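You operate a simulated robot arm through the tools that you are given. There is no shell and no other tool.

You run a simulated robot arm. Do the job below in one go: nothing can be reset, and whatever is moved stays where it is left.

## Task
Change the dirty red filter for the blue one, pump off and line let down to zero first.
Fine: old filter in the old parts tray; cover and let down valve shut after. Where these are worked on the way, their far stop is far enough and under half their travel is too little: filter cover, let down valve.

It is judged by the outcome, as a careful person would: the job done as asked, and still so three seconds after it is handed in. It fails if anything else is knocked over, pushed out of place, dropped, spilled or broken. Lids that push on must go on centred and level and be pressed home; caps that screw on are set level and turned clockwise until they are tight.

## Robot
A 7-joint arm with a two-finger parallel gripper, fixed in place. Base frame: the origin is on the floor under the middle of its stand, x ahead of it, y to its left, z up; the work surface is at about z = 645. Units: mm, degrees, N and s.
It reaches about 1147 mm from its shoulder. Its first joint turns from -166.0 to 166.0 degrees. Payload 3.43 kg.
The tool frame sits at the grasp point between the pads (the TCP): z along the fingers, y along the line on which they close. The tips reach 30 mm beyond it. The gripper opens to 94 mm. The fingers are 28 mm wide and 10 mm thick; the gripper's body (50 by 96 mm) begins 55 mm behind the TCP.
Orientation is told as [roll, pitch, yaw] about the base's x, y, z axes, in that order, counted from this pose: with the fingers straight down and closing along the base's y, the tool's x points along the base's -x, its y along +y and its z along -z.

## Interface
- The arm moves only by the tool send_rows. Its argument "plan" is a list of rows, each a list of 3 entries, a list of its own where there are three numbers: the shift along the base's x, y, z in mm, then the turn, a rotation vector about the base's x, y, z in rad, then the opening, from 0 (shut) to 1 (fully open). In form: [[[dx, dy, dz], [wx, wy, wz], hand], ...]. A call has 1 to 20 rows; each row shifts and turns the commanded pose from where the row before left it. Rows are played at 5 a second. More than 50 mm and 8.6 degrees between two rows, or a gripper value outside its range, and nothing of the call is played. A pose out of reach is approached as far as the arm can. The call stops where the force on the tool passes 70 N (or 10 N more than at its start, if that is more) or the arm is blocked; 0.2 s more then pass. The fingers move at their own pace (about 45 mm/s each) and stop on an object; they squeeze with about 39 N. The grip force told is the motor's: it shows also when the fingers shut on nothing. Time passes only in rows, and 0.2 s behind the last, so rows that do not move let the fingers close. The reply holds the time, the measured pose of the TCP, the force on the tool along the base axes, the opening and the grip force, in the units named above and with some noise, with the torque about the TCP (base axes, N m) and any sound that the robot's microphone picked up, and new pictures: "show" is both (left out), scene, wrist or none.
- Cameras (640 x 400 px; columns grow to the right, rows downward): "scene" is fixed at [44.8, -649.2, 1345.5]; the picture's right is [0.84, -0.55, 0.00], its down [-0.19, -0.29, -0.94] and it looks along [0.51, 0.78, -0.35] (base axes); focal length 296 px, centre (320, 200). "wrist" rides on the gripper at [76, 14, -103] in the tool frame; the picture's right is [-0.18, 0.98, 0.00], its down [-0.75, -0.14, -0.64] and it looks along [-0.63, -0.12, 0.77] (tool axes); focal length 243 px, centre (320, 200). There is no depth. A picture from a camera that has moved, and an enlarged one, comes with that camera's place and axes in the base frame and with its lens. The place of the scene camera against the robot may be out by one fixed shift of up to 25 mm in any direction.
- zoom(camera, box): a new picture of the part [left, top, right, bottom] of that camera's present view, enlarged. The clock stands still meanwhile.
- close_job(): hands the job in; it is judged then, once.

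Nothing tells you positions but the pictures and the camera data. Unless the task says otherwise, let go and move clear before handing in.

The tools are called after "Request:" as a command line: name --argument value ..., lists and objects as JSON in quotes. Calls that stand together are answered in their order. send_rows: Moves the arm, as the interface text tells. Its arguments: {"type":"object","properties":{"plan":{"type":"array","items":{"type":"array"}},"show":{"type":"string","enum":["both","scene","wrist","none"]}},"required":["plan"]} The other tools are called the same way: zoom (camera, box) takes an enlarged picture of a part of a camera's view; close_job () hands the job in.

At the start:

```text
clock: 0.0
ee_pos: [656.2, 151.6, 1360.6]
orientation: [0.1, 0.0, 0.1]
contact_force: [-0.9, -0.2, -0.7]
torque: [0.01, 0.0, 0.0]
opening: 94.0
gripper_force: 0.1
```

scene: 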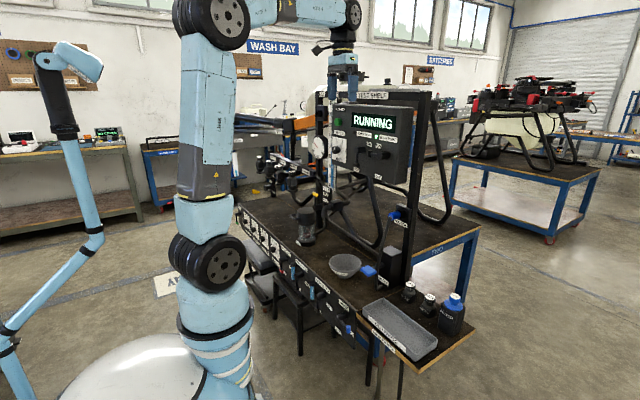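
wrist: 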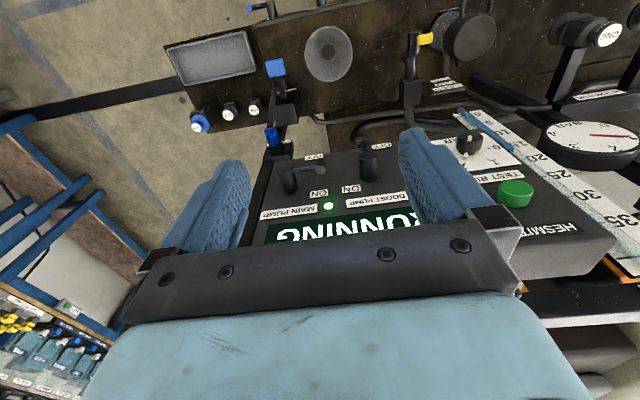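

I see a test bench with a control box showing RUNNING, with main and boost pump switches, gauges, a tray and several small parts. I'll zoom in first to identify everything before moving.

Request:
zoom --camera "scene" --box '[300, 80, 460, 180]'

Request:
zoom --camera "scene" --box '[230, 140, 390, 240]'

Request:
zoom --camera "scene" --box '[320, 200, 480, 300]'

Request:
zoom --camera "scene" --box '[330, 270, 490, 370]'

Request:
zoom --camera "scene" --box '[230, 200, 390, 350]'

Request:
zoom --camera "wrist" --box '[150, 0, 400, 156]'

Request:
zoom --camera "wrist" --box '[390, 0, 640, 156]'

Request:
zoom --camera "wrist" --box '[220, 120, 420, 245]'

```text
4.00 times, centred on (380, 130) of scene
camera zoom: at [44.8, -649.2, 1345.5], right [0.84, -0.55, 0.0], down [-0.19, -0.29, -0.94], along [0.51, 0.78, -0.35], focal length 1182 px, centre (80, 480)
```

zoom: 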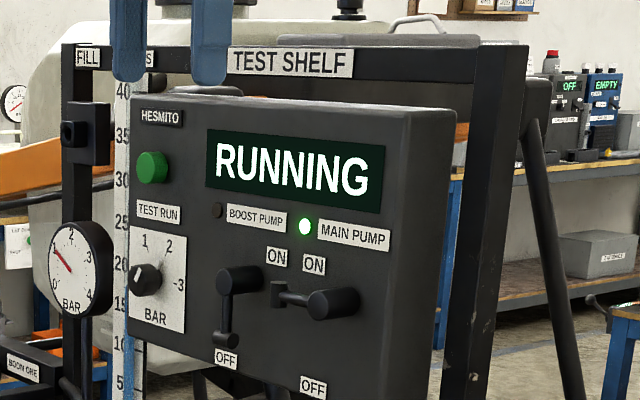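

```text
4.00 times, centred on (310, 190) of scene
camera zoom: at [44.8, -649.2, 1345.5], right [0.84, -0.55, 0.0], down [-0.19, -0.29, -0.94], along [0.51, 0.78, -0.35], focal length 1182 px, centre (360, 240)
```

zoom: 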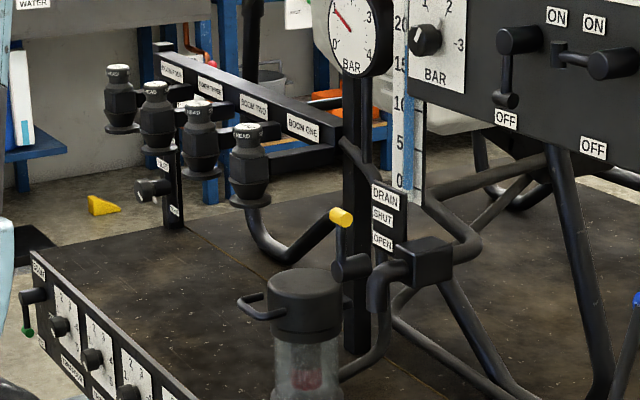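

```text
4.00 times, centred on (400, 250) of scene
camera zoom: at [44.8, -649.2, 1345.5], right [0.84, -0.55, 0.0], down [-0.19, -0.29, -0.94], along [0.51, 0.78, -0.35], focal length 1182 px, centre (0, 0)
```

zoom: 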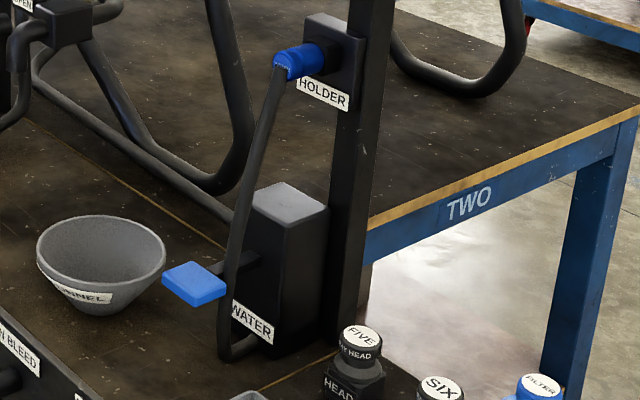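

```text
4.00 times, centred on (410, 320) of scene
camera zoom: at [44.8, -649.2, 1345.5], right [0.84, -0.55, 0.0], down [-0.19, -0.29, -0.94], along [0.51, 0.78, -0.35], focal length 1182 px, centre (-40, -280)
```

zoom: 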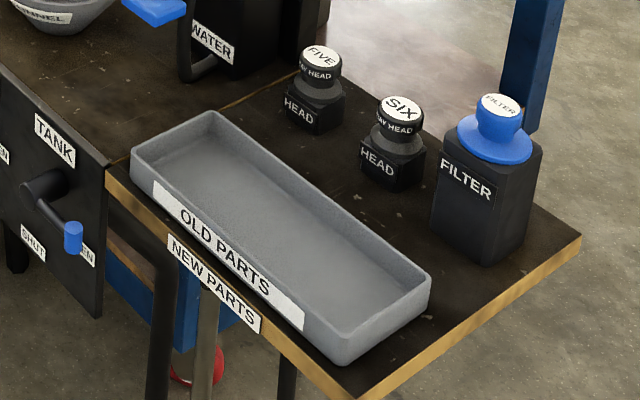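

```text
2.67 times, centred on (310, 275) of scene
camera zoom: at [44.8, -649.2, 1345.5], right [0.84, -0.55, 0.0], down [-0.19, -0.29, -0.94], along [0.51, 0.78, -0.35], focal length 788 px, centre (347, 0)
```

zoom: 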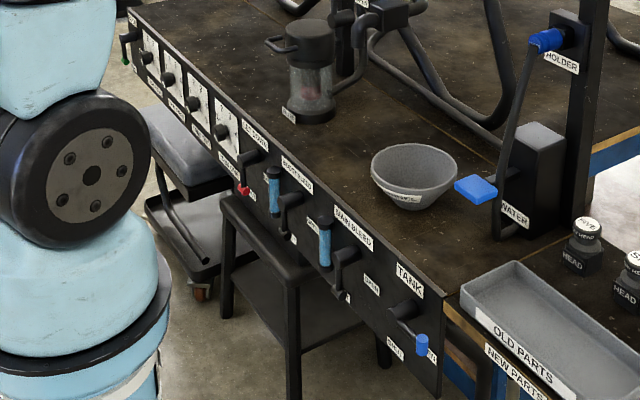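

```text
2.56 times, centred on (275, 78) of wrist
camera zoom: at [579.3, 165.6, 1461.2], right [0.18, 0.98, 0.0], down [0.75, -0.14, 0.64], along [0.63, -0.12, -0.77], focal length 621 px, centre (435, 512)
```

zoom: 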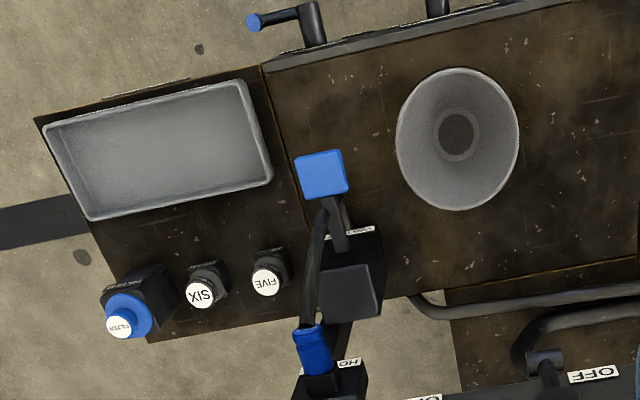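

```text
2.56 times, centred on (515, 78) of wrist
camera zoom: at [579.3, 165.6, 1461.2], right [0.18, 0.98, 0.0], down [0.75, -0.14, 0.64], along [0.63, -0.12, -0.77], focal length 621 px, centre (-179, 512)
```

zoom: 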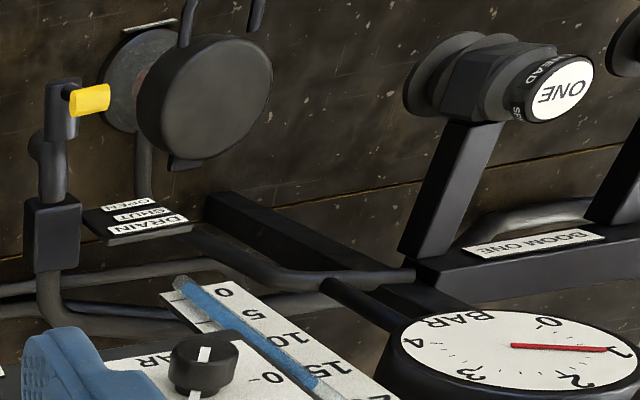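

```text
3.20 times, centred on (320, 182) of wrist
camera zoom: at [579.3, 165.6, 1461.2], right [0.18, 0.98, 0.0], down [0.75, -0.14, 0.64], along [0.63, -0.12, -0.77], focal length 776 px, centre (320, 256)
```

zoom: 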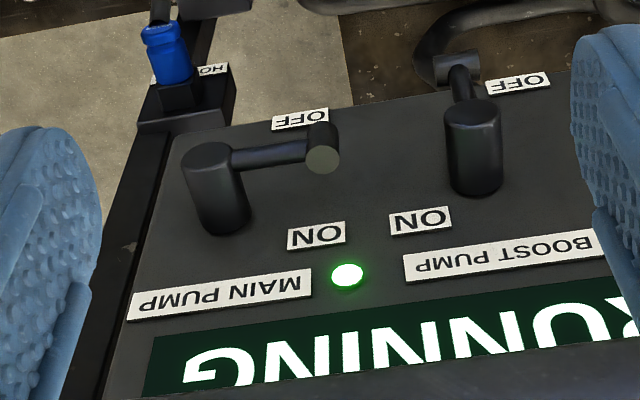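

The main pump lever is horizontal (lamp lit), the boost lever points to OFF, and a clear bowl with a red filter stands behind the front rail. I need to read the small labels on the rail and near the bowl before moving.

Request:
zoom --camera "scene" --box '[230, 195, 310, 245]'

Request:
zoom --camera "scene" --box '[280, 250, 360, 300]'

Request:
zoom --camera "scene" --box '[310, 280, 390, 350]'

Request:
zoom --camera "scene" --box '[280, 190, 360, 250]'

Request:
zoom --camera "scene" --box '[230, 220, 310, 290]'

Request:
zoom --camera "wrist" --box '[390, 0, 520, 80]'

Request:
zoom --camera "scene" --box '[300, 120, 350, 160]'

Request:
zoom --camera "scene" --box '[240, 150, 300, 200]'

```text
8.00 times, centred on (270, 220) of scene
camera zoom: at [44.8, -649.2, 1345.5], right [0.84, -0.55, 0.0], down [-0.19, -0.29, -0.94], along [0.51, 0.78, -0.35], focal length 2364 px, centre (720, 40)
```

zoom: 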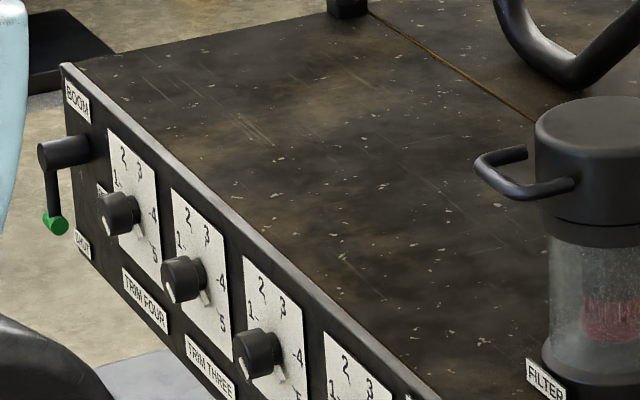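

```text
8.00 times, centred on (320, 275) of scene
camera zoom: at [44.8, -649.2, 1345.5], right [0.84, -0.55, 0.0], down [-0.19, -0.29, -0.94], along [0.51, 0.78, -0.35], focal length 2364 px, centre (320, -400)
```

zoom: 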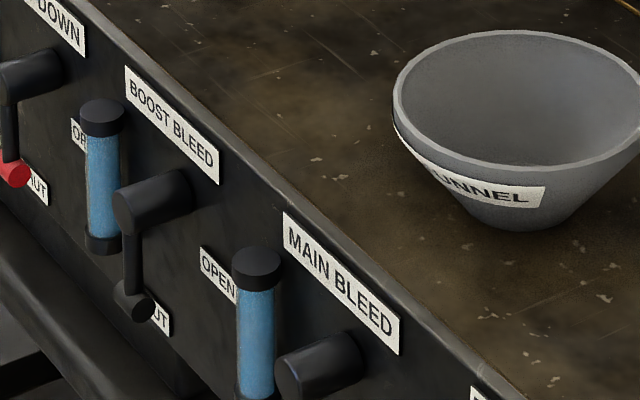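

```text
5.71 times, centred on (350, 315) of scene
camera zoom: at [44.8, -649.2, 1345.5], right [0.84, -0.55, 0.0], down [-0.19, -0.29, -0.94], along [0.51, 0.78, -0.35], focal length 1688 px, centre (149, -457)
```

zoom: 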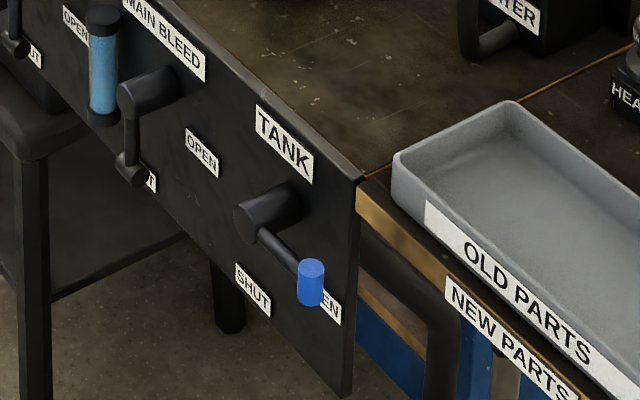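

```text
6.67 times, centred on (320, 220) of scene
camera zoom: at [44.8, -649.2, 1345.5], right [0.84, -0.55, 0.0], down [-0.19, -0.29, -0.94], along [0.51, 0.78, -0.35], focal length 1970 px, centre (320, 67)
```

zoom: 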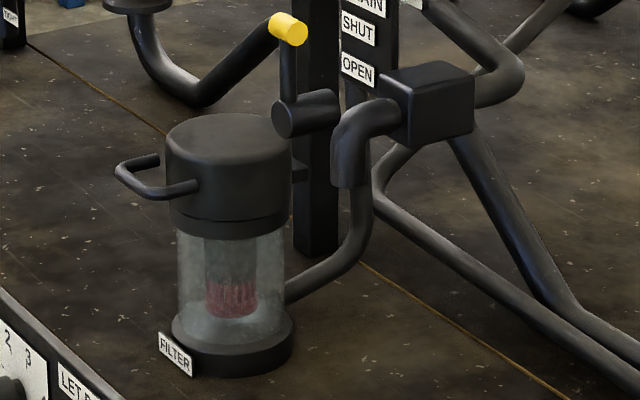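

```text
5.71 times, centred on (270, 255) of scene
camera zoom: at [44.8, -649.2, 1345.5], right [0.84, -0.55, 0.0], down [-0.19, -0.29, -0.94], along [0.51, 0.78, -0.35], focal length 1688 px, centre (606, -114)
```

zoom: 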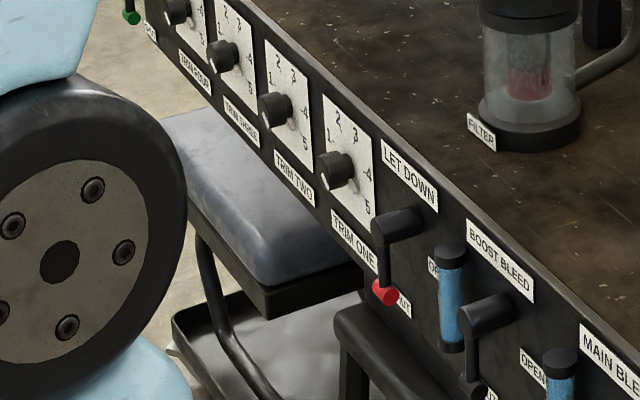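

```text
4.92 times, centred on (455, 40) of wrist
camera zoom: at [579.3, 165.6, 1461.2], right [0.18, 0.98, 0.0], down [0.75, -0.14, 0.64], along [0.63, -0.12, -0.77], focal length 1194 px, centre (-345, 988)
```

zoom: 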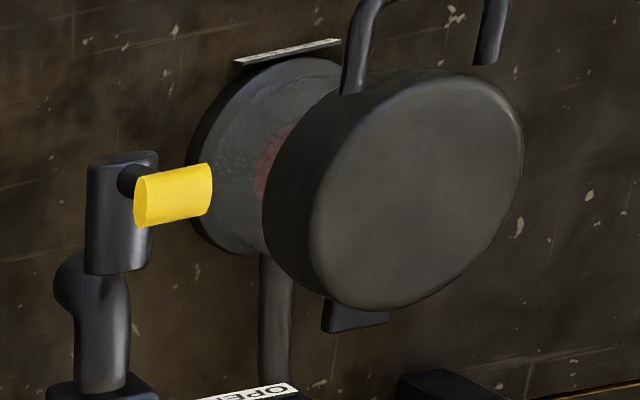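

```text
10.00 times, centred on (325, 140) of scene
camera zoom: at [44.8, -649.2, 1345.5], right [0.84, -0.55, 0.0], down [-0.19, -0.29, -0.94], along [0.51, 0.78, -0.35], focal length 2955 px, centre (270, 800)
```

zoom: 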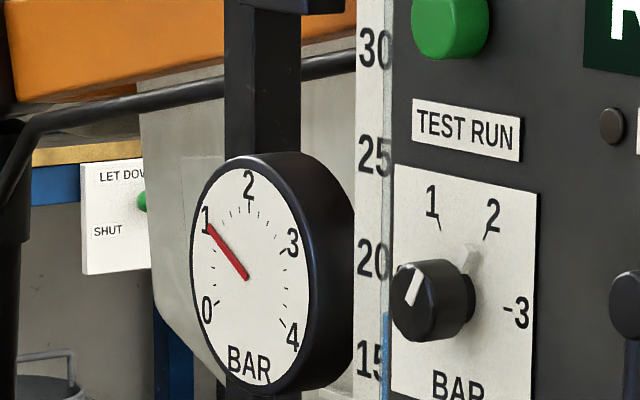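

```text
8.00 times, centred on (270, 175) of scene
camera zoom: at [44.8, -649.2, 1345.5], right [0.84, -0.55, 0.0], down [-0.19, -0.29, -0.94], along [0.51, 0.78, -0.35], focal length 2364 px, centre (720, 400)
```

zoom: 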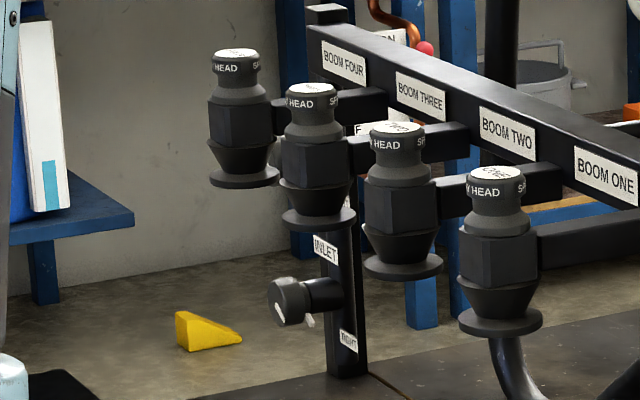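

The LET DOWN lever (red handle) on the front rail points to SHUT, and the gauge reads about 1 bar. I take the control panel to be at about x = 800, facing the robot. I'll back the arm off and tilt the wrist for a straight look at the panel.

Request:
send_rows --plan '[[[-18, -8, -38], [0, -0.131, 0], 1], [[-18, -8, -38], [0, -0.131, 0], 1], [[-18, -8, -38], [0, -0.131, 0], 1], [[-18, -8, -38], [0, -0.131, 0], 1], [[-18, -8, -38], [0, -0.131, 0], 1], [[-18, -8, -38], [0, -0.131, 0], 1]]'

```text
clock: 1.4
ee_pos: [547.3, 100.9, 1132.5]
orientation: [0.1, -45.1, -0.1]
contact_force: [-0.2, 0.4, -0.3]
torque: [0.02, -0.01, -0.02]
opening: 94.2
gripper_force: 0.1
camera wrist: at [420.8, 116.6, 1150.2], right [0.13, 0.98, 0.13], down [0.08, -0.14, 0.99], along [0.99, -0.12, -0.1], focal length 243 px, centre (320, 200)
```

scene: 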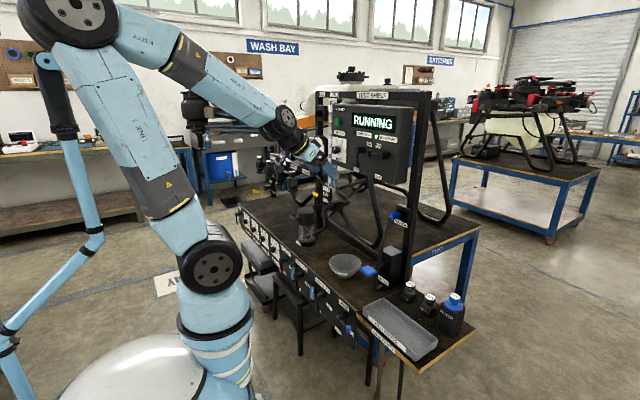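
wrist: 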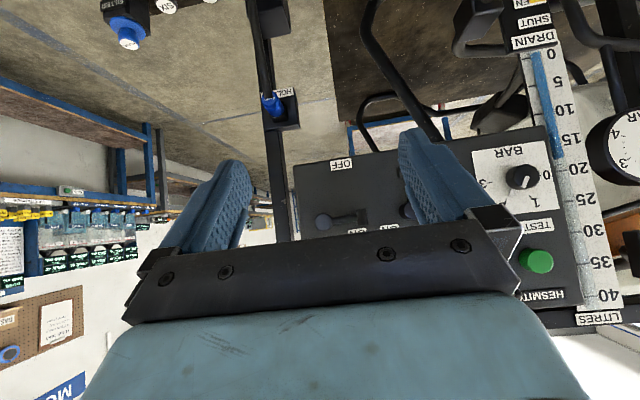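

The tilted camera sees what lies below the gripper, with the picture upside down, so I'll rise to get the panel's levers between the fingers.

Request:
send_rows --plan '[[[0, 0, 40], [0, 0, 0], 1], [[0, 0, 40], [0, 0, 0], 1], [[0, 0, 40], [0, 0, 0], 1]]' --show "wrist"

Request:
zoom --camera "wrist" --box '[240, 20, 440, 145]'

Request:
zoom --camera "wrist" --box '[420, 0, 640, 140]'

```text
clock: 2.2
ee_pos: [547.7, 101.9, 1252.5]
orientation: [-0.1, -45.0, 0.2]
contact_force: [0.6, 0.7, 0.6]
torque: [-0.02, -0.02, 0.0]
opening: 93.9
gripper_force: 0.2
camera wrist: at [421.0, 117.1, 1270.5], right [0.13, 0.98, 0.13], down [0.08, -0.14, 0.99], along [0.99, -0.12, -0.1], focal length 243 px, centre (320, 200)
```

wrist: 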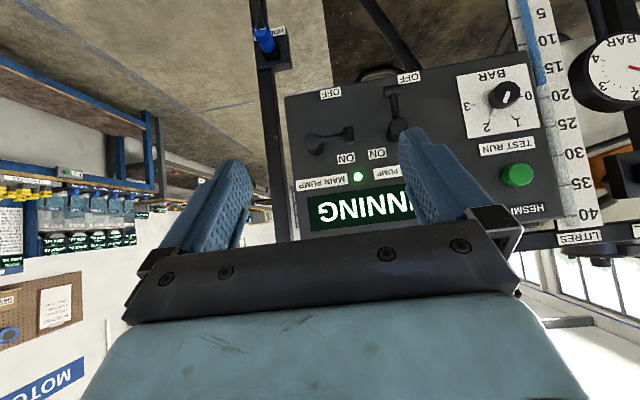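

```text
3.20 times, centred on (340, 82) of wrist
camera zoom: at [421.0, 117.1, 1270.5], right [0.13, 0.98, 0.13], down [0.08, -0.14, 0.99], along [0.99, -0.12, -0.1], focal length 776 px, centre (256, 576)
```

zoom: 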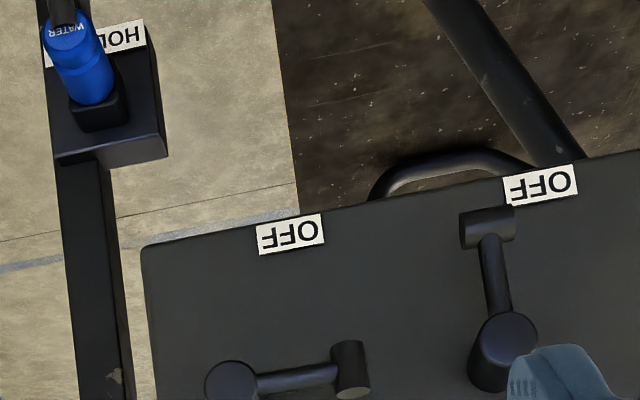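

```text
2.86 times, centred on (530, 70) of wrist
camera zoom: at [421.0, 117.1, 1270.5], right [0.13, 0.98, 0.13], down [0.08, -0.14, 0.99], along [0.99, -0.12, -0.1], focal length 693 px, centre (-280, 571)
```

zoom: 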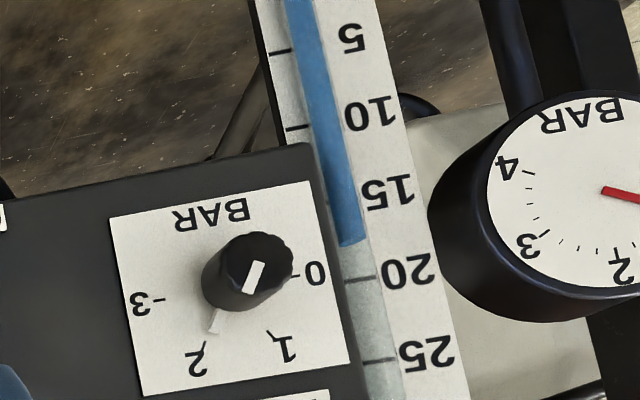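

The main lever has its hub at about (774, 74, 1141) and its T-handle at about (770, 130, 1141), pointing +y towards ON. OFF is straight down. I'll close the fingers, come above the T-handle, and take a look before pushing.

Request:
send_rows --plan '[[[30, 5, 0], [0, 0, 0], 0], [[45, 5, 0], [0, 0, 0], 0], [[45, 5, -5], [0, 0, 0], 0], [[45, 5, -10], [0, 0, 0], 0], [[44, 5, -20], [0, 0, 0], 0], [[0, 0, 0], [0, 0, 0], 0]]'

Request:
zoom --camera "wrist" --box '[220, 60, 420, 185]'

Request:
zoom --camera "scene" --box '[320, 80, 440, 180]'

```text
clock: 3.6
ee_pos: [757.5, 126.7, 1216.1]
orientation: [0.0, -45.0, 0.0]
contact_force: [-0.3, 0.2, -0.1]
torque: [-0.03, 0.0, 0.02]
opening: 0.0
gripper_force: 26.6
camera wrist: at [630.7, 142.2, 1233.8], right [0.13, 0.98, 0.13], down [0.08, -0.14, 0.99], along [0.99, -0.12, -0.1], focal length 243 px, centre (320, 200)
```

scene: 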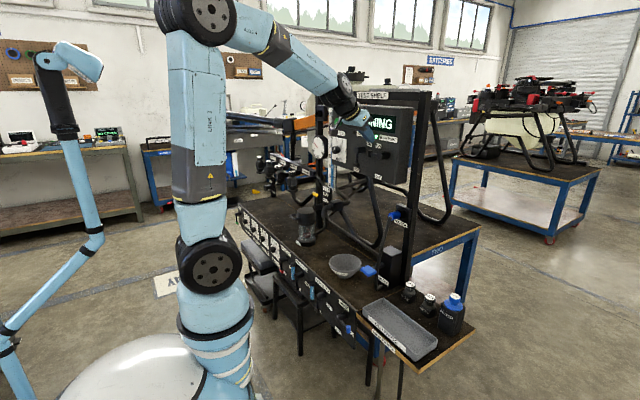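
wrist: 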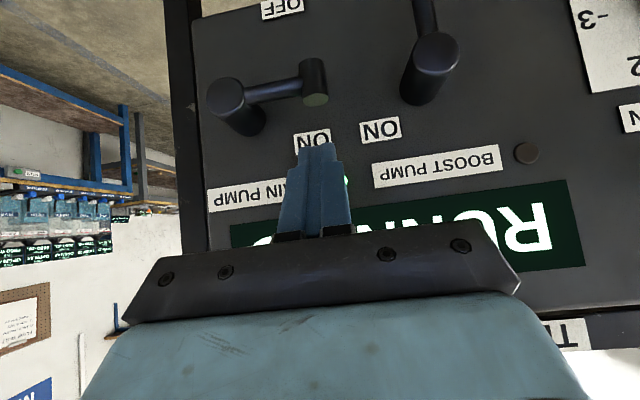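

```text
3.20 times, centred on (320, 122) of wrist
camera zoom: at [630.7, 142.2, 1233.8], right [0.13, 0.98, 0.13], down [0.08, -0.14, 0.99], along [0.99, -0.12, -0.1], focal length 776 px, centre (320, 448)
```

zoom: 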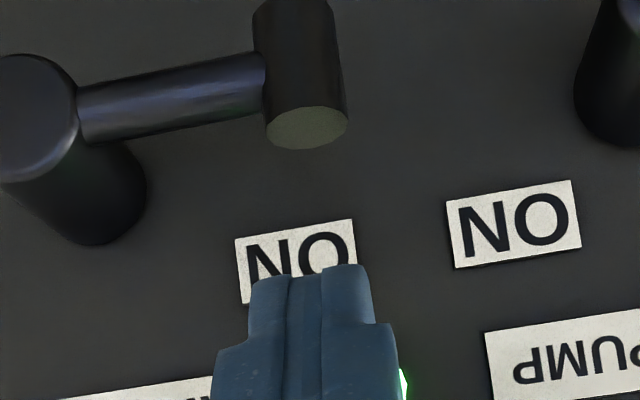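

```text
4.00 times, centred on (380, 130) of scene
camera zoom: at [44.8, -649.2, 1345.5], right [0.84, -0.55, 0.0], down [-0.19, -0.29, -0.94], along [0.51, 0.78, -0.35], focal length 1182 px, centre (80, 480)
```

zoom: 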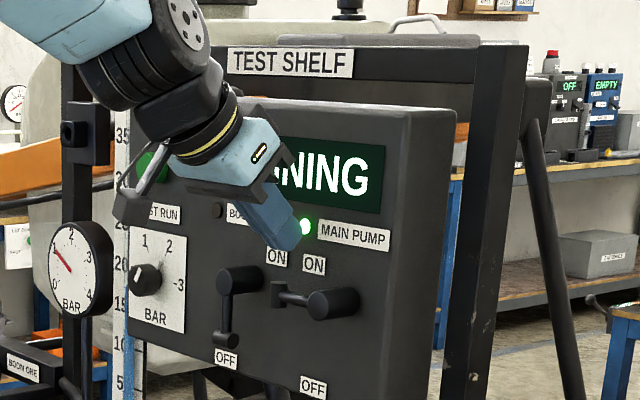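

The fingertips are just above the T-handle and lined up with it. I'll push the handle down along its arc towards OFF.

Request:
send_rows --plan '[[[0, 0, -15], [0, 0, 0], 0], [[0, 0, -12], [0, 0, 0], 0], [[0, 0, -12], [0, 0, 0], 0], [[0, -1, -12], [0, 0, 0], 0], [[0, -1, -12], [0, 0, 0], 0], [[0, -1, -9], [0, 0, 0], 0], [[0, -2, -9], [0, 0, 0], 0], [[0, -2, -9], [0, 0, 0], 0], [[0, -6, -10], [0, 0, 0], 0], [[0, -6, -6], [0, 0, 0], 0], [[0, -5, -2], [0, 0, 0], 0], [[0, -4, 0], [0, 0, 0], 0]]'

Request:
zoom --camera "scene" --box '[300, 80, 460, 200]'

Request:
zoom --camera "wrist" --box '[220, 60, 420, 185]'

```text
clock: 6.2
ee_pos: [755.9, 103.7, 1108.6]
orientation: [0.2, -45.1, 0.2]
contact_force: [3.2, 18.1, -4.7]
torque: [0.3, 0.03, 0.29]
opening: 0.0
gripper_force: 32.6
camera wrist: at [629.6, 117.0, 1126.2], right [0.13, 0.98, 0.13], down [0.08, -0.14, 0.99], along [0.99, -0.11, -0.1], focal length 243 px, centre (320, 200)
```

scene: 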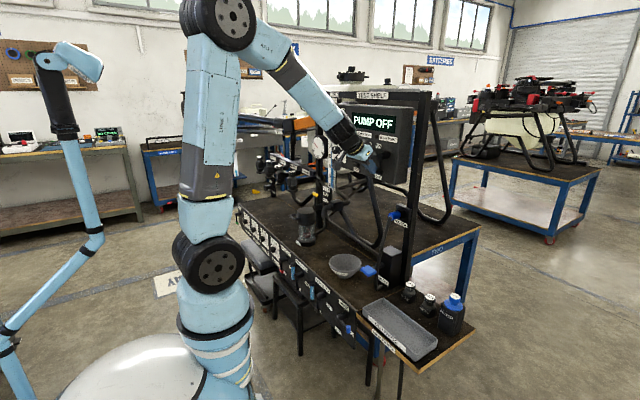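
wrist: 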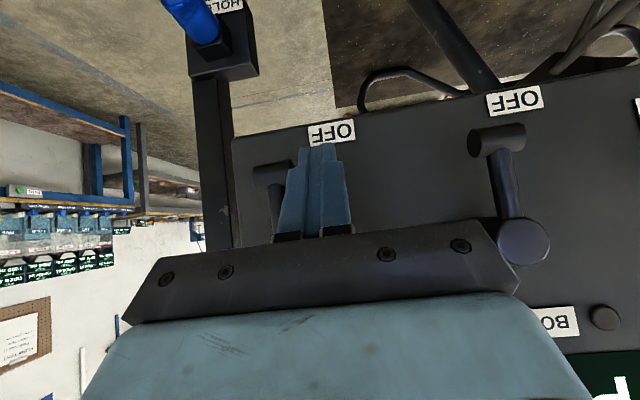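

```text
3.33 times, centred on (380, 140) of scene
camera zoom: at [44.8, -649.2, 1345.5], right [0.84, -0.55, 0.0], down [-0.19, -0.29, -0.94], along [0.51, 0.78, -0.35], focal length 985 px, centre (120, 400)
```

zoom: 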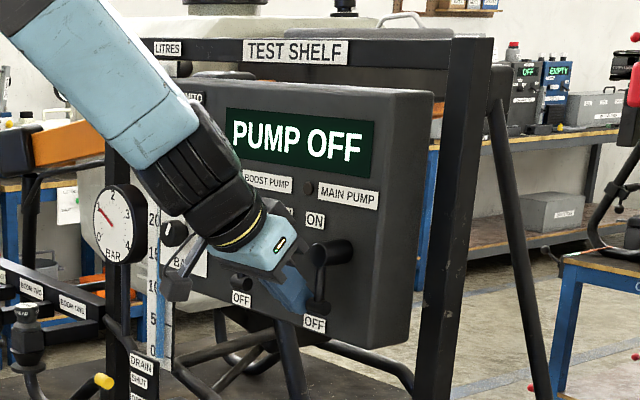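

```text
3.20 times, centred on (320, 122) of wrist
camera zoom: at [629.6, 117.0, 1126.2], right [0.13, 0.98, 0.13], down [0.08, -0.14, 0.99], along [0.99, -0.11, -0.1], focal length 776 px, centre (320, 448)
```

zoom: 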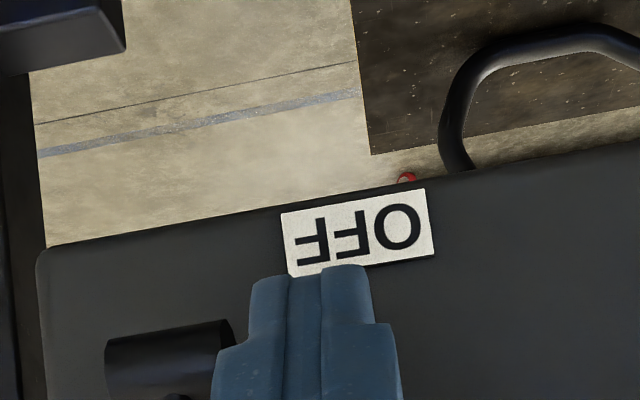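

The display now reads PUMP OFF and the main lever is against its OFF stop; the gauge still shows about 1 bar. I'll back away from the panel and go look at the LET DOWN valve on the front rail, around y = 500.

Request:
send_rows --plan '[[[0, 10, 0], [0, 0, 0], 0], [[-45, 0, 0], [0, 0, 0], 0], [[-45, 0, 0], [0, 0, 0], 0.5], [[-45, 0, 0], [0, 0, 0], 1], [[-45, 0, 0], [0, 0, 0], 1], [[-45, 0, 0], [0, 0, 0], 1], [[-6, 33, -31], [0, 0, 0], 1], [[-6, 33, -31], [0, 0, 0], 1], [[-6, 33, -31], [0, 0, 0], 1], [[-6, 33, -31], [0, 0, 0], 1], [[-6, 33, -31], [0, 0, 0], 1], [[-6, 33, -31], [0, 0, 0], 1], [[-6, 33, -31], [0, 0, 0], 1], [[-6, 33, -31], [0, 0, 0], 1], [[-6, 33, -31], [0, 0, 0], 1], [[-6, 33, -31], [0, 0, 0], 1]]'

Request:
zoom --camera "wrist" --box '[200, 0, 456, 160]'

Request:
zoom --camera "scene" --box '[300, 80, 460, 200]'

```text
clock: 9.6
ee_pos: [483.9, 448.0, 811.8]
orientation: [-0.1, -45.0, 0.1]
contact_force: [-0.1, -1.4, -0.2]
torque: [0.03, 0.02, 0.01]
opening: 94.4
gripper_force: 0.0
out of reach, approached as far as the arm can: row 7, 8
camera wrist: at [356.1, 462.2, 828.6], right [0.13, 0.98, 0.13], down [0.08, -0.14, 0.99], along [0.99, -0.12, -0.1], focal length 243 px, centre (320, 200)
```

scene: 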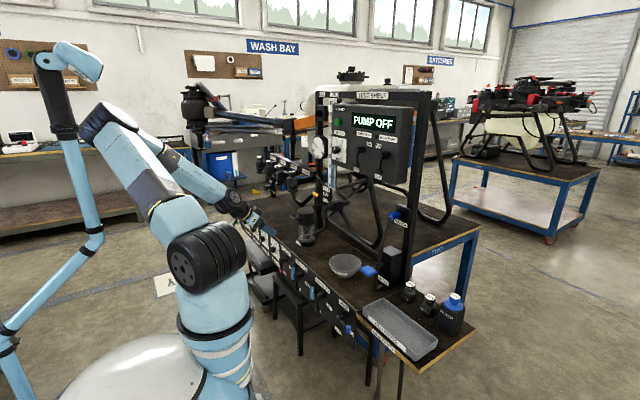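
wrist: 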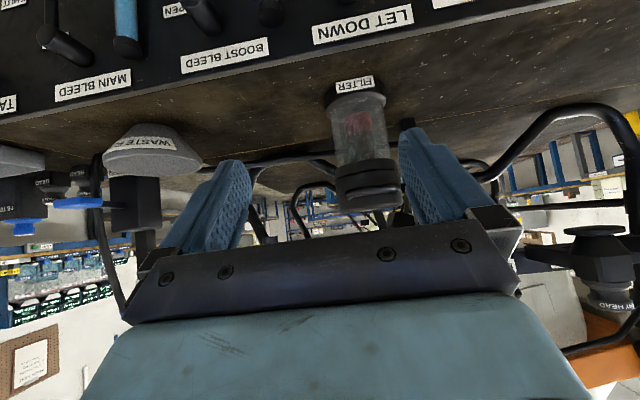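

```text
2.50 times, centred on (328, 80) of wrist
camera zoom: at [356.1, 462.2, 828.6], right [0.13, 0.98, 0.13], down [0.08, -0.14, 0.99], along [0.99, -0.12, -0.1], focal length 606 px, centre (300, 500)
```

zoom: 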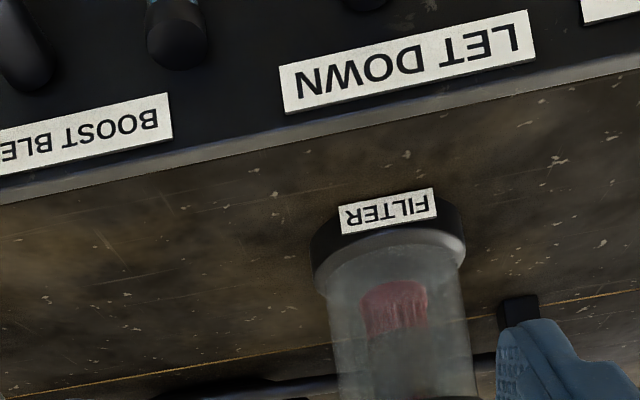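

```text
3.33 times, centred on (380, 140) of scene
camera zoom: at [44.8, -649.2, 1345.5], right [0.84, -0.55, 0.0], down [-0.19, -0.29, -0.94], along [0.51, 0.78, -0.35], focal length 985 px, centre (120, 400)
```

zoom: 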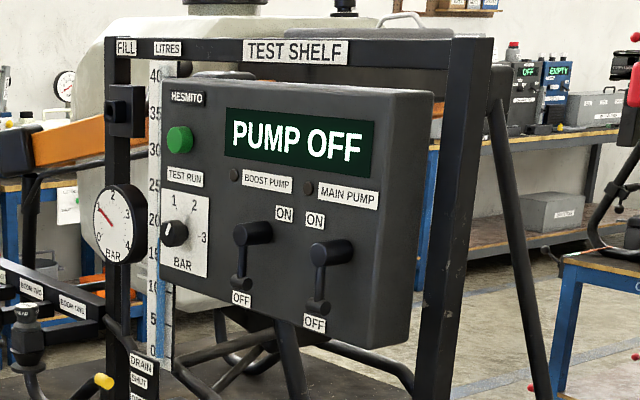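

The lever is at OFF, and the rail's LET DOWN label is just at the picture's edge. I'll turn the fingers back to straight down so the camera looks onto the rail levers.

Request:
send_rows --plan '[[[-2, 5, -5], [0, 0.131, 0], 1], [[-2, 5, -5], [0, 0.131, 0], 1], [[-2, 5, -5], [0, 0.131, 0], 1], [[-2, 5, -5], [0, 0.131, 0], 1], [[-2, 5, -5], [0, 0.131, 0], 1], [[-2, 5, -5], [0, 0.131, 0], 1]]'

Request:
zoom --camera "wrist" --box '[200, 60, 456, 220]'

Request:
zoom --camera "wrist" --box '[280, 100, 408, 180]'

```text
clock: 11.0
ee_pos: [470.7, 476.8, 781.8]
orientation: [0.1, 0.1, 0.1]
contact_force: [-0.4, -0.2, 0.4]
torque: [-0.04, -0.01, 0.02]
opening: 94.1
gripper_force: 0.0
camera wrist: at [394.4, 492.7, 882.5], right [0.18, 0.98, 0.0], down [0.76, -0.14, 0.64], along [0.63, -0.12, -0.77], focal length 243 px, centre (320, 200)
```

scene: 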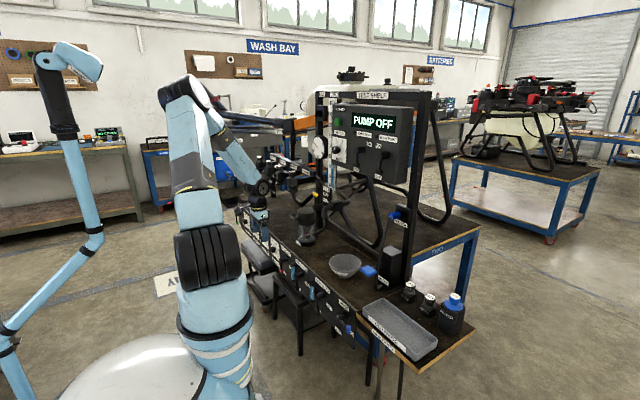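
wrist: 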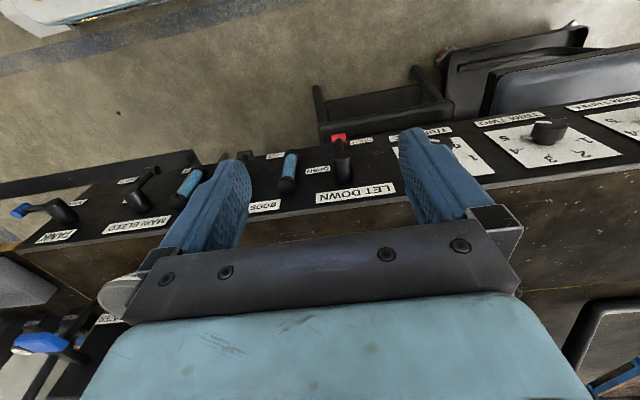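

```text
2.50 times, centred on (328, 140) of wrist
camera zoom: at [394.4, 492.7, 882.5], right [0.18, 0.98, 0.0], down [0.76, -0.14, 0.64], along [0.63, -0.12, -0.77], focal length 606 px, centre (300, 350)
```

zoom: 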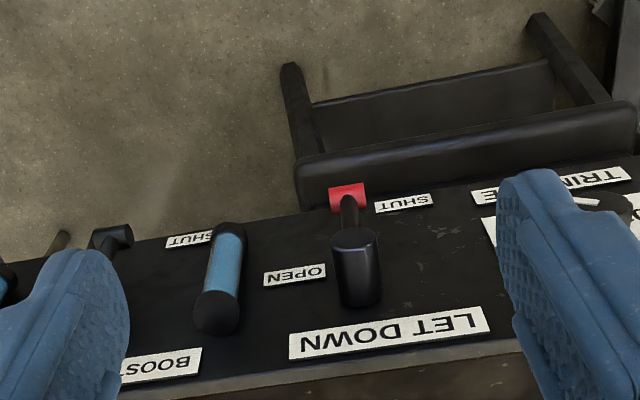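

```text
5.00 times, centred on (344, 140) of wrist
camera zoom: at [394.4, 492.7, 882.5], right [0.18, 0.98, 0.0], down [0.76, -0.14, 0.64], along [0.63, -0.12, -0.77], focal length 1213 px, centre (200, 500)
```

zoom: 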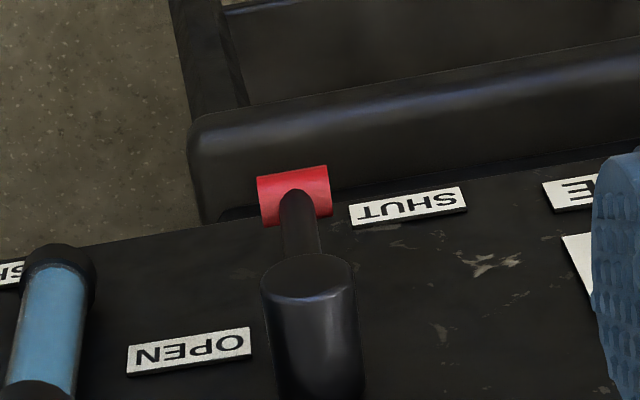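

The LET DOWN lever hangs down at SHUT with OPEN to its −y side; its hub is at about y = 490, z = 580. I'll take one more view at a different tilt to fix its exact place.

Request:
send_rows --plan '[[[-4, 2, -10], [0, -0.131, 0], 1], [[-4, 2, -10], [0, -0.131, 0], 1], [[-4, 2, -10], [0, -0.131, 0], 1], [[-4, 2, -10], [0, -0.131, 0], 1], [[-4, 2, -10], [0, -0.131, 0], 1], [[-4, 2, -10], [0, -0.131, 0], 1]]' --show "wrist"

Request:
zoom --camera "wrist" --box '[240, 20, 440, 145]'

Request:
zoom --camera "wrist" --box '[280, 20, 408, 100]'

```text
clock: 12.4
ee_pos: [447.6, 489.6, 720.8]
orientation: [0.1, -45.3, -0.1]
contact_force: [-0.3, 0.2, -0.3]
torque: [0.0, 0.04, 0.01]
opening: 94.3
gripper_force: 0.2
camera wrist: at [321.3, 505.1, 738.4], right [0.13, 0.98, 0.13], down [0.08, -0.14, 0.99], along [0.99, -0.12, -0.09], focal length 243 px, centre (320, 200)
```

wrist: 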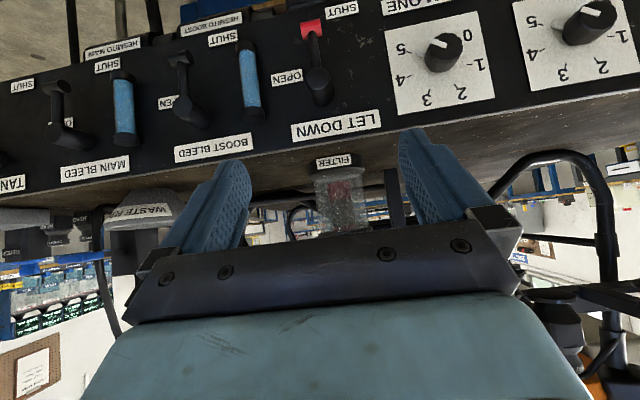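

```text
3.20 times, centred on (340, 82) of wrist
camera zoom: at [321.3, 505.1, 738.4], right [0.13, 0.98, 0.13], down [0.08, -0.14, 0.99], along [0.99, -0.12, -0.09], focal length 776 px, centre (256, 576)
```

zoom: 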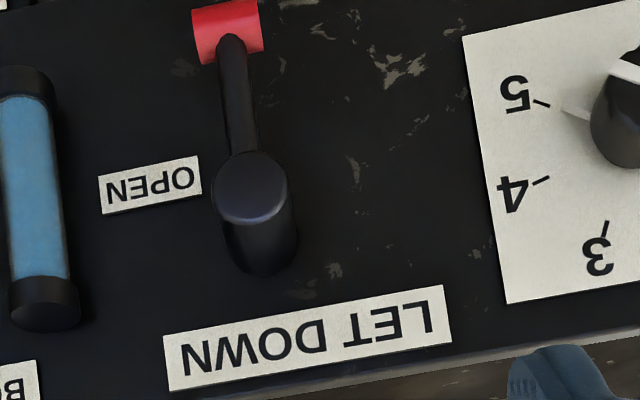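

```text
5.00 times, centred on (344, 60) of wrist
camera zoom: at [321.3, 505.1, 738.4], right [0.13, 0.98, 0.13], down [0.08, -0.14, 0.99], along [0.99, -0.12, -0.09], focal length 1213 px, centre (200, 900)
```

zoom: 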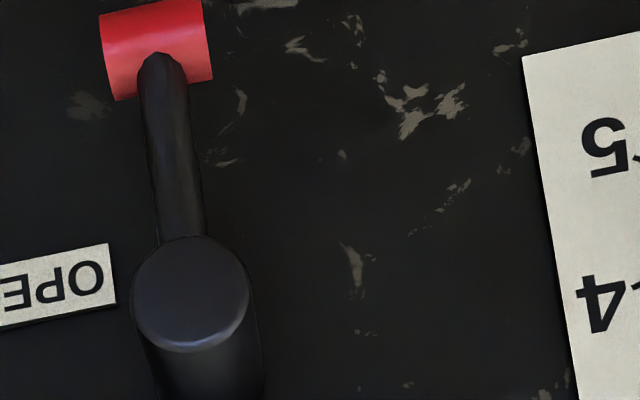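

The let-down hub front is at about (565, 490, 588), and its red T hangs at (565, 490, 532). OPEN is towards −y. I'll close the fingers, level them to point straight at the rail, and come in beside the T on its +y side.

Request:
send_rows --plan '[[[2, 6, -20], [0, -0.131, 0], 0], [[2, 6, -20], [0, -0.131, 0], 0], [[2, 6, -20], [0, -0.131, 0], 0], [[2, 6, -20], [0, -0.131, 0], 0], [[2, 6, -20], [0, -0.131, 0], 0], [[2, 6, -20], [0, -0.131, 0], 0]]'

Request:
zoom --camera "scene" --box '[220, 190, 320, 270]'

```text
clock: 13.8
ee_pos: [450.8, 537.0, 622.6]
orientation: [6.1, -72.5, 0.3]
contact_force: [-0.1, -0.5, 0.6]
torque: [0.01, -0.03, -0.03]
opening: 0.3
gripper_force: 26.2
out of reach, approached as far as the arm can: row 2, 3, 4
camera wrist: at [328.5, 541.1, 579.5], right [-0.05, 0.98, 0.21], down [-0.37, -0.21, 0.91], along [0.93, -0.03, 0.37], focal length 243 px, centre (320, 200)
```

scene: 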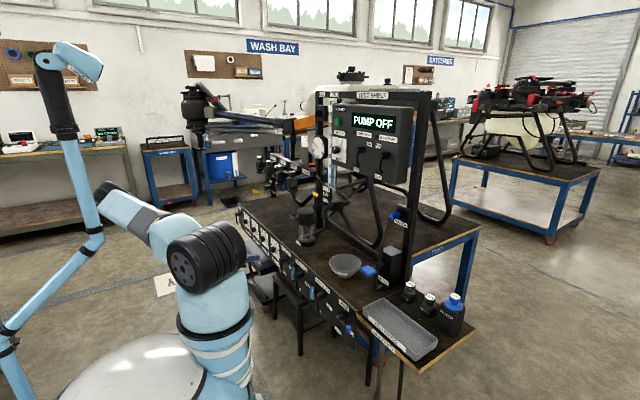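
wrist: 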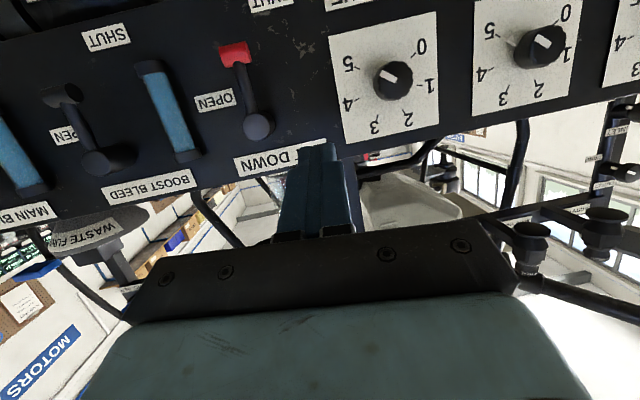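

```text
5.00 times, centred on (270, 230) of scene
camera zoom: at [44.8, -649.2, 1345.5], right [0.84, -0.55, 0.0], down [-0.19, -0.29, -0.94], along [0.51, 0.78, -0.35], focal length 1477 px, centre (570, 50)
```

zoom: 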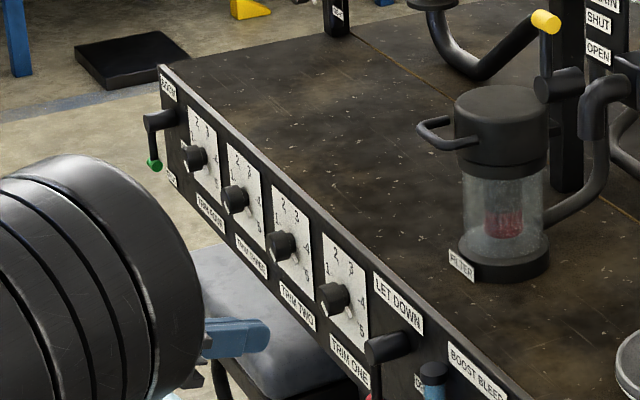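

The arm is a bit cramped here (72° instead of 90° tilt). Going forward should relieve it; I'll advance slightly and check, staying on the +y side of the T.

Request:
send_rows --plan '[[[20, 3, -10], [0, 0, 0], 0], [[20, 3, -10], [0, 0, 0], 0], [[0, 0, 0], [0, 0, 0], 0]]'

Request:
zoom --camera "wrist" --box '[200, 0, 420, 138]'

```text
clock: 14.6
ee_pos: [491.3, 543.9, 601.2]
orientation: [6.0, -72.4, 0.4]
contact_force: [-0.3, -0.6, -0.5]
torque: [0.0, 0.0, 0.02]
opening: 0.0
gripper_force: 32.7
camera wrist: at [368.7, 546.6, 559.0], right [-0.05, 0.98, 0.21], down [-0.37, -0.21, 0.91], along [0.93, -0.03, 0.37], focal length 243 px, centre (320, 200)
```

scene: 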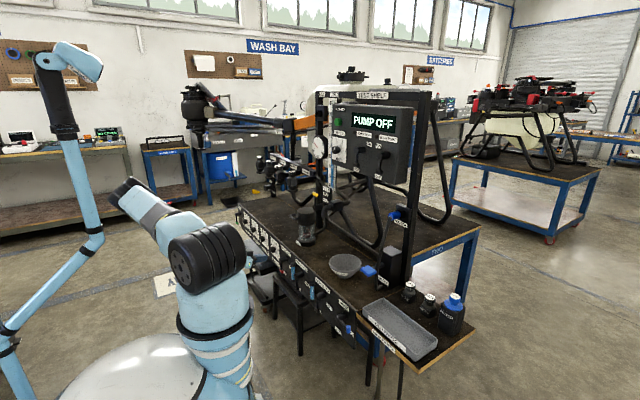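
wrist: 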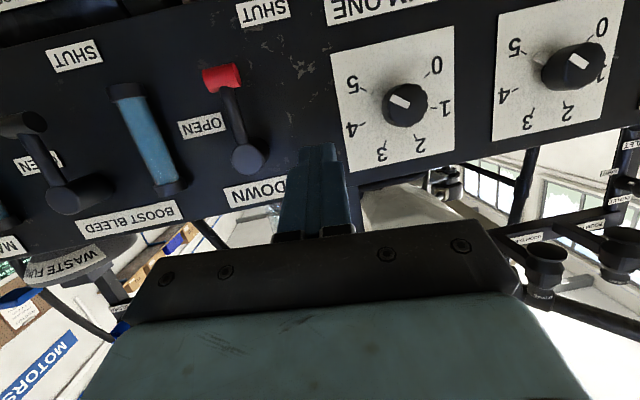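

```text
2.90 times, centred on (310, 69) of wrist
camera zoom: at [368.7, 546.6, 559.0], right [-0.05, 0.98, 0.21], down [-0.37, -0.21, 0.91], along [0.93, -0.03, 0.37], focal length 703 px, centre (349, 580)
```

zoom: 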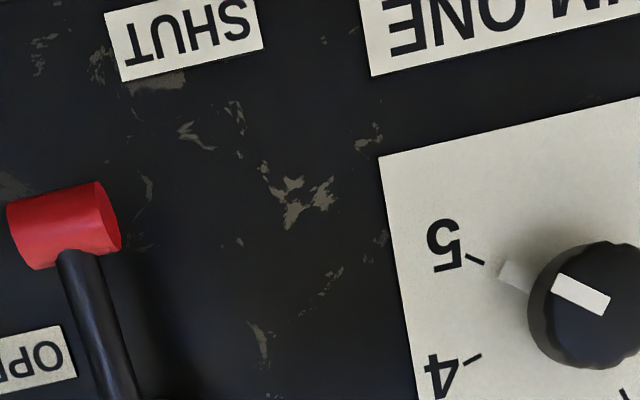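

The wrist stops at about 72° of tilt here, so I'll bring the commanded tilt back to about 68° so the pose is truly reachable. That is level enough for pushing the T.

Request:
send_rows --plan '[[[0, 0, 0], [0, 0.128, 0], 0], [[0, 0, 0], [0, 0.128, 0], 0], [[0, 0, 0], [0, 0.128, 0], 0], [[0, 0, 0], [0, 0, 0], 0]]'

```text
clock: 15.6
ee_pos: [491.2, 542.6, 601.5]
orientation: [6.4, -50.4, 0.1]
contact_force: [-0.3, -0.9, -0.5]
torque: [0.01, 0.01, 0.01]
opening: 0.3
gripper_force: 33.1
camera wrist: at [362.0, 546.9, 608.2], right [0.03, 0.98, 0.21], down [0.0, -0.21, 0.98], along [1.0, -0.03, -0.01], focal length 243 px, centre (320, 200)
```

scene: 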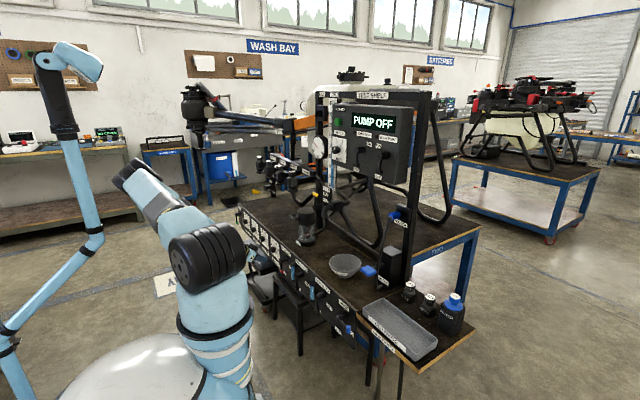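
wrist: 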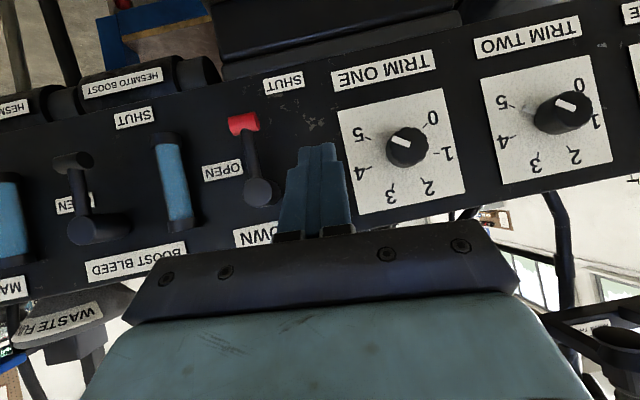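

The command follows the reached pose, so I'll remove the small roll error and tilt forward again in this less cramped place.

Request:
send_rows --plan '[[[0, 0, 0], [-0.071, 0, -0.086], 0], [[3, 0, -6], [0, -0.12, 0], 0], [[3, 0, -6], [0, -0.12, 0], 0], [[3, 0, -6], [0, -0.12, 0], 0], [[3, 0, -6], [0, -0.12, 0], 0], [[0, 0, 0], [0, 0, 0], 0]]' --show "wrist"

```text
clock: 17.0
ee_pos: [502.1, 543.5, 603.1]
orientation: [-0.4, -77.9, 0.5]
contact_force: [-0.3, 0.3, 0.2]
torque: [0.01, 0.03, 0.0]
opening: 0.0
gripper_force: 33.1
out of reach, approached as far as the arm can: row 1, 5
camera wrist: at [385.6, 557.8, 549.4], right [0.04, 0.98, 0.18], down [-0.47, -0.14, 0.87], along [0.88, -0.12, 0.46], focal length 243 px, centre (320, 200)
```

wrist: 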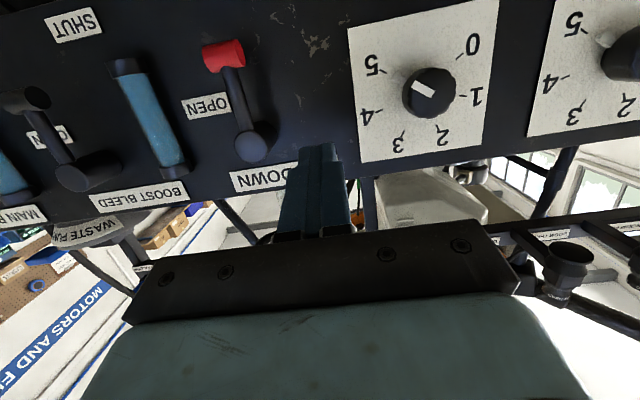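

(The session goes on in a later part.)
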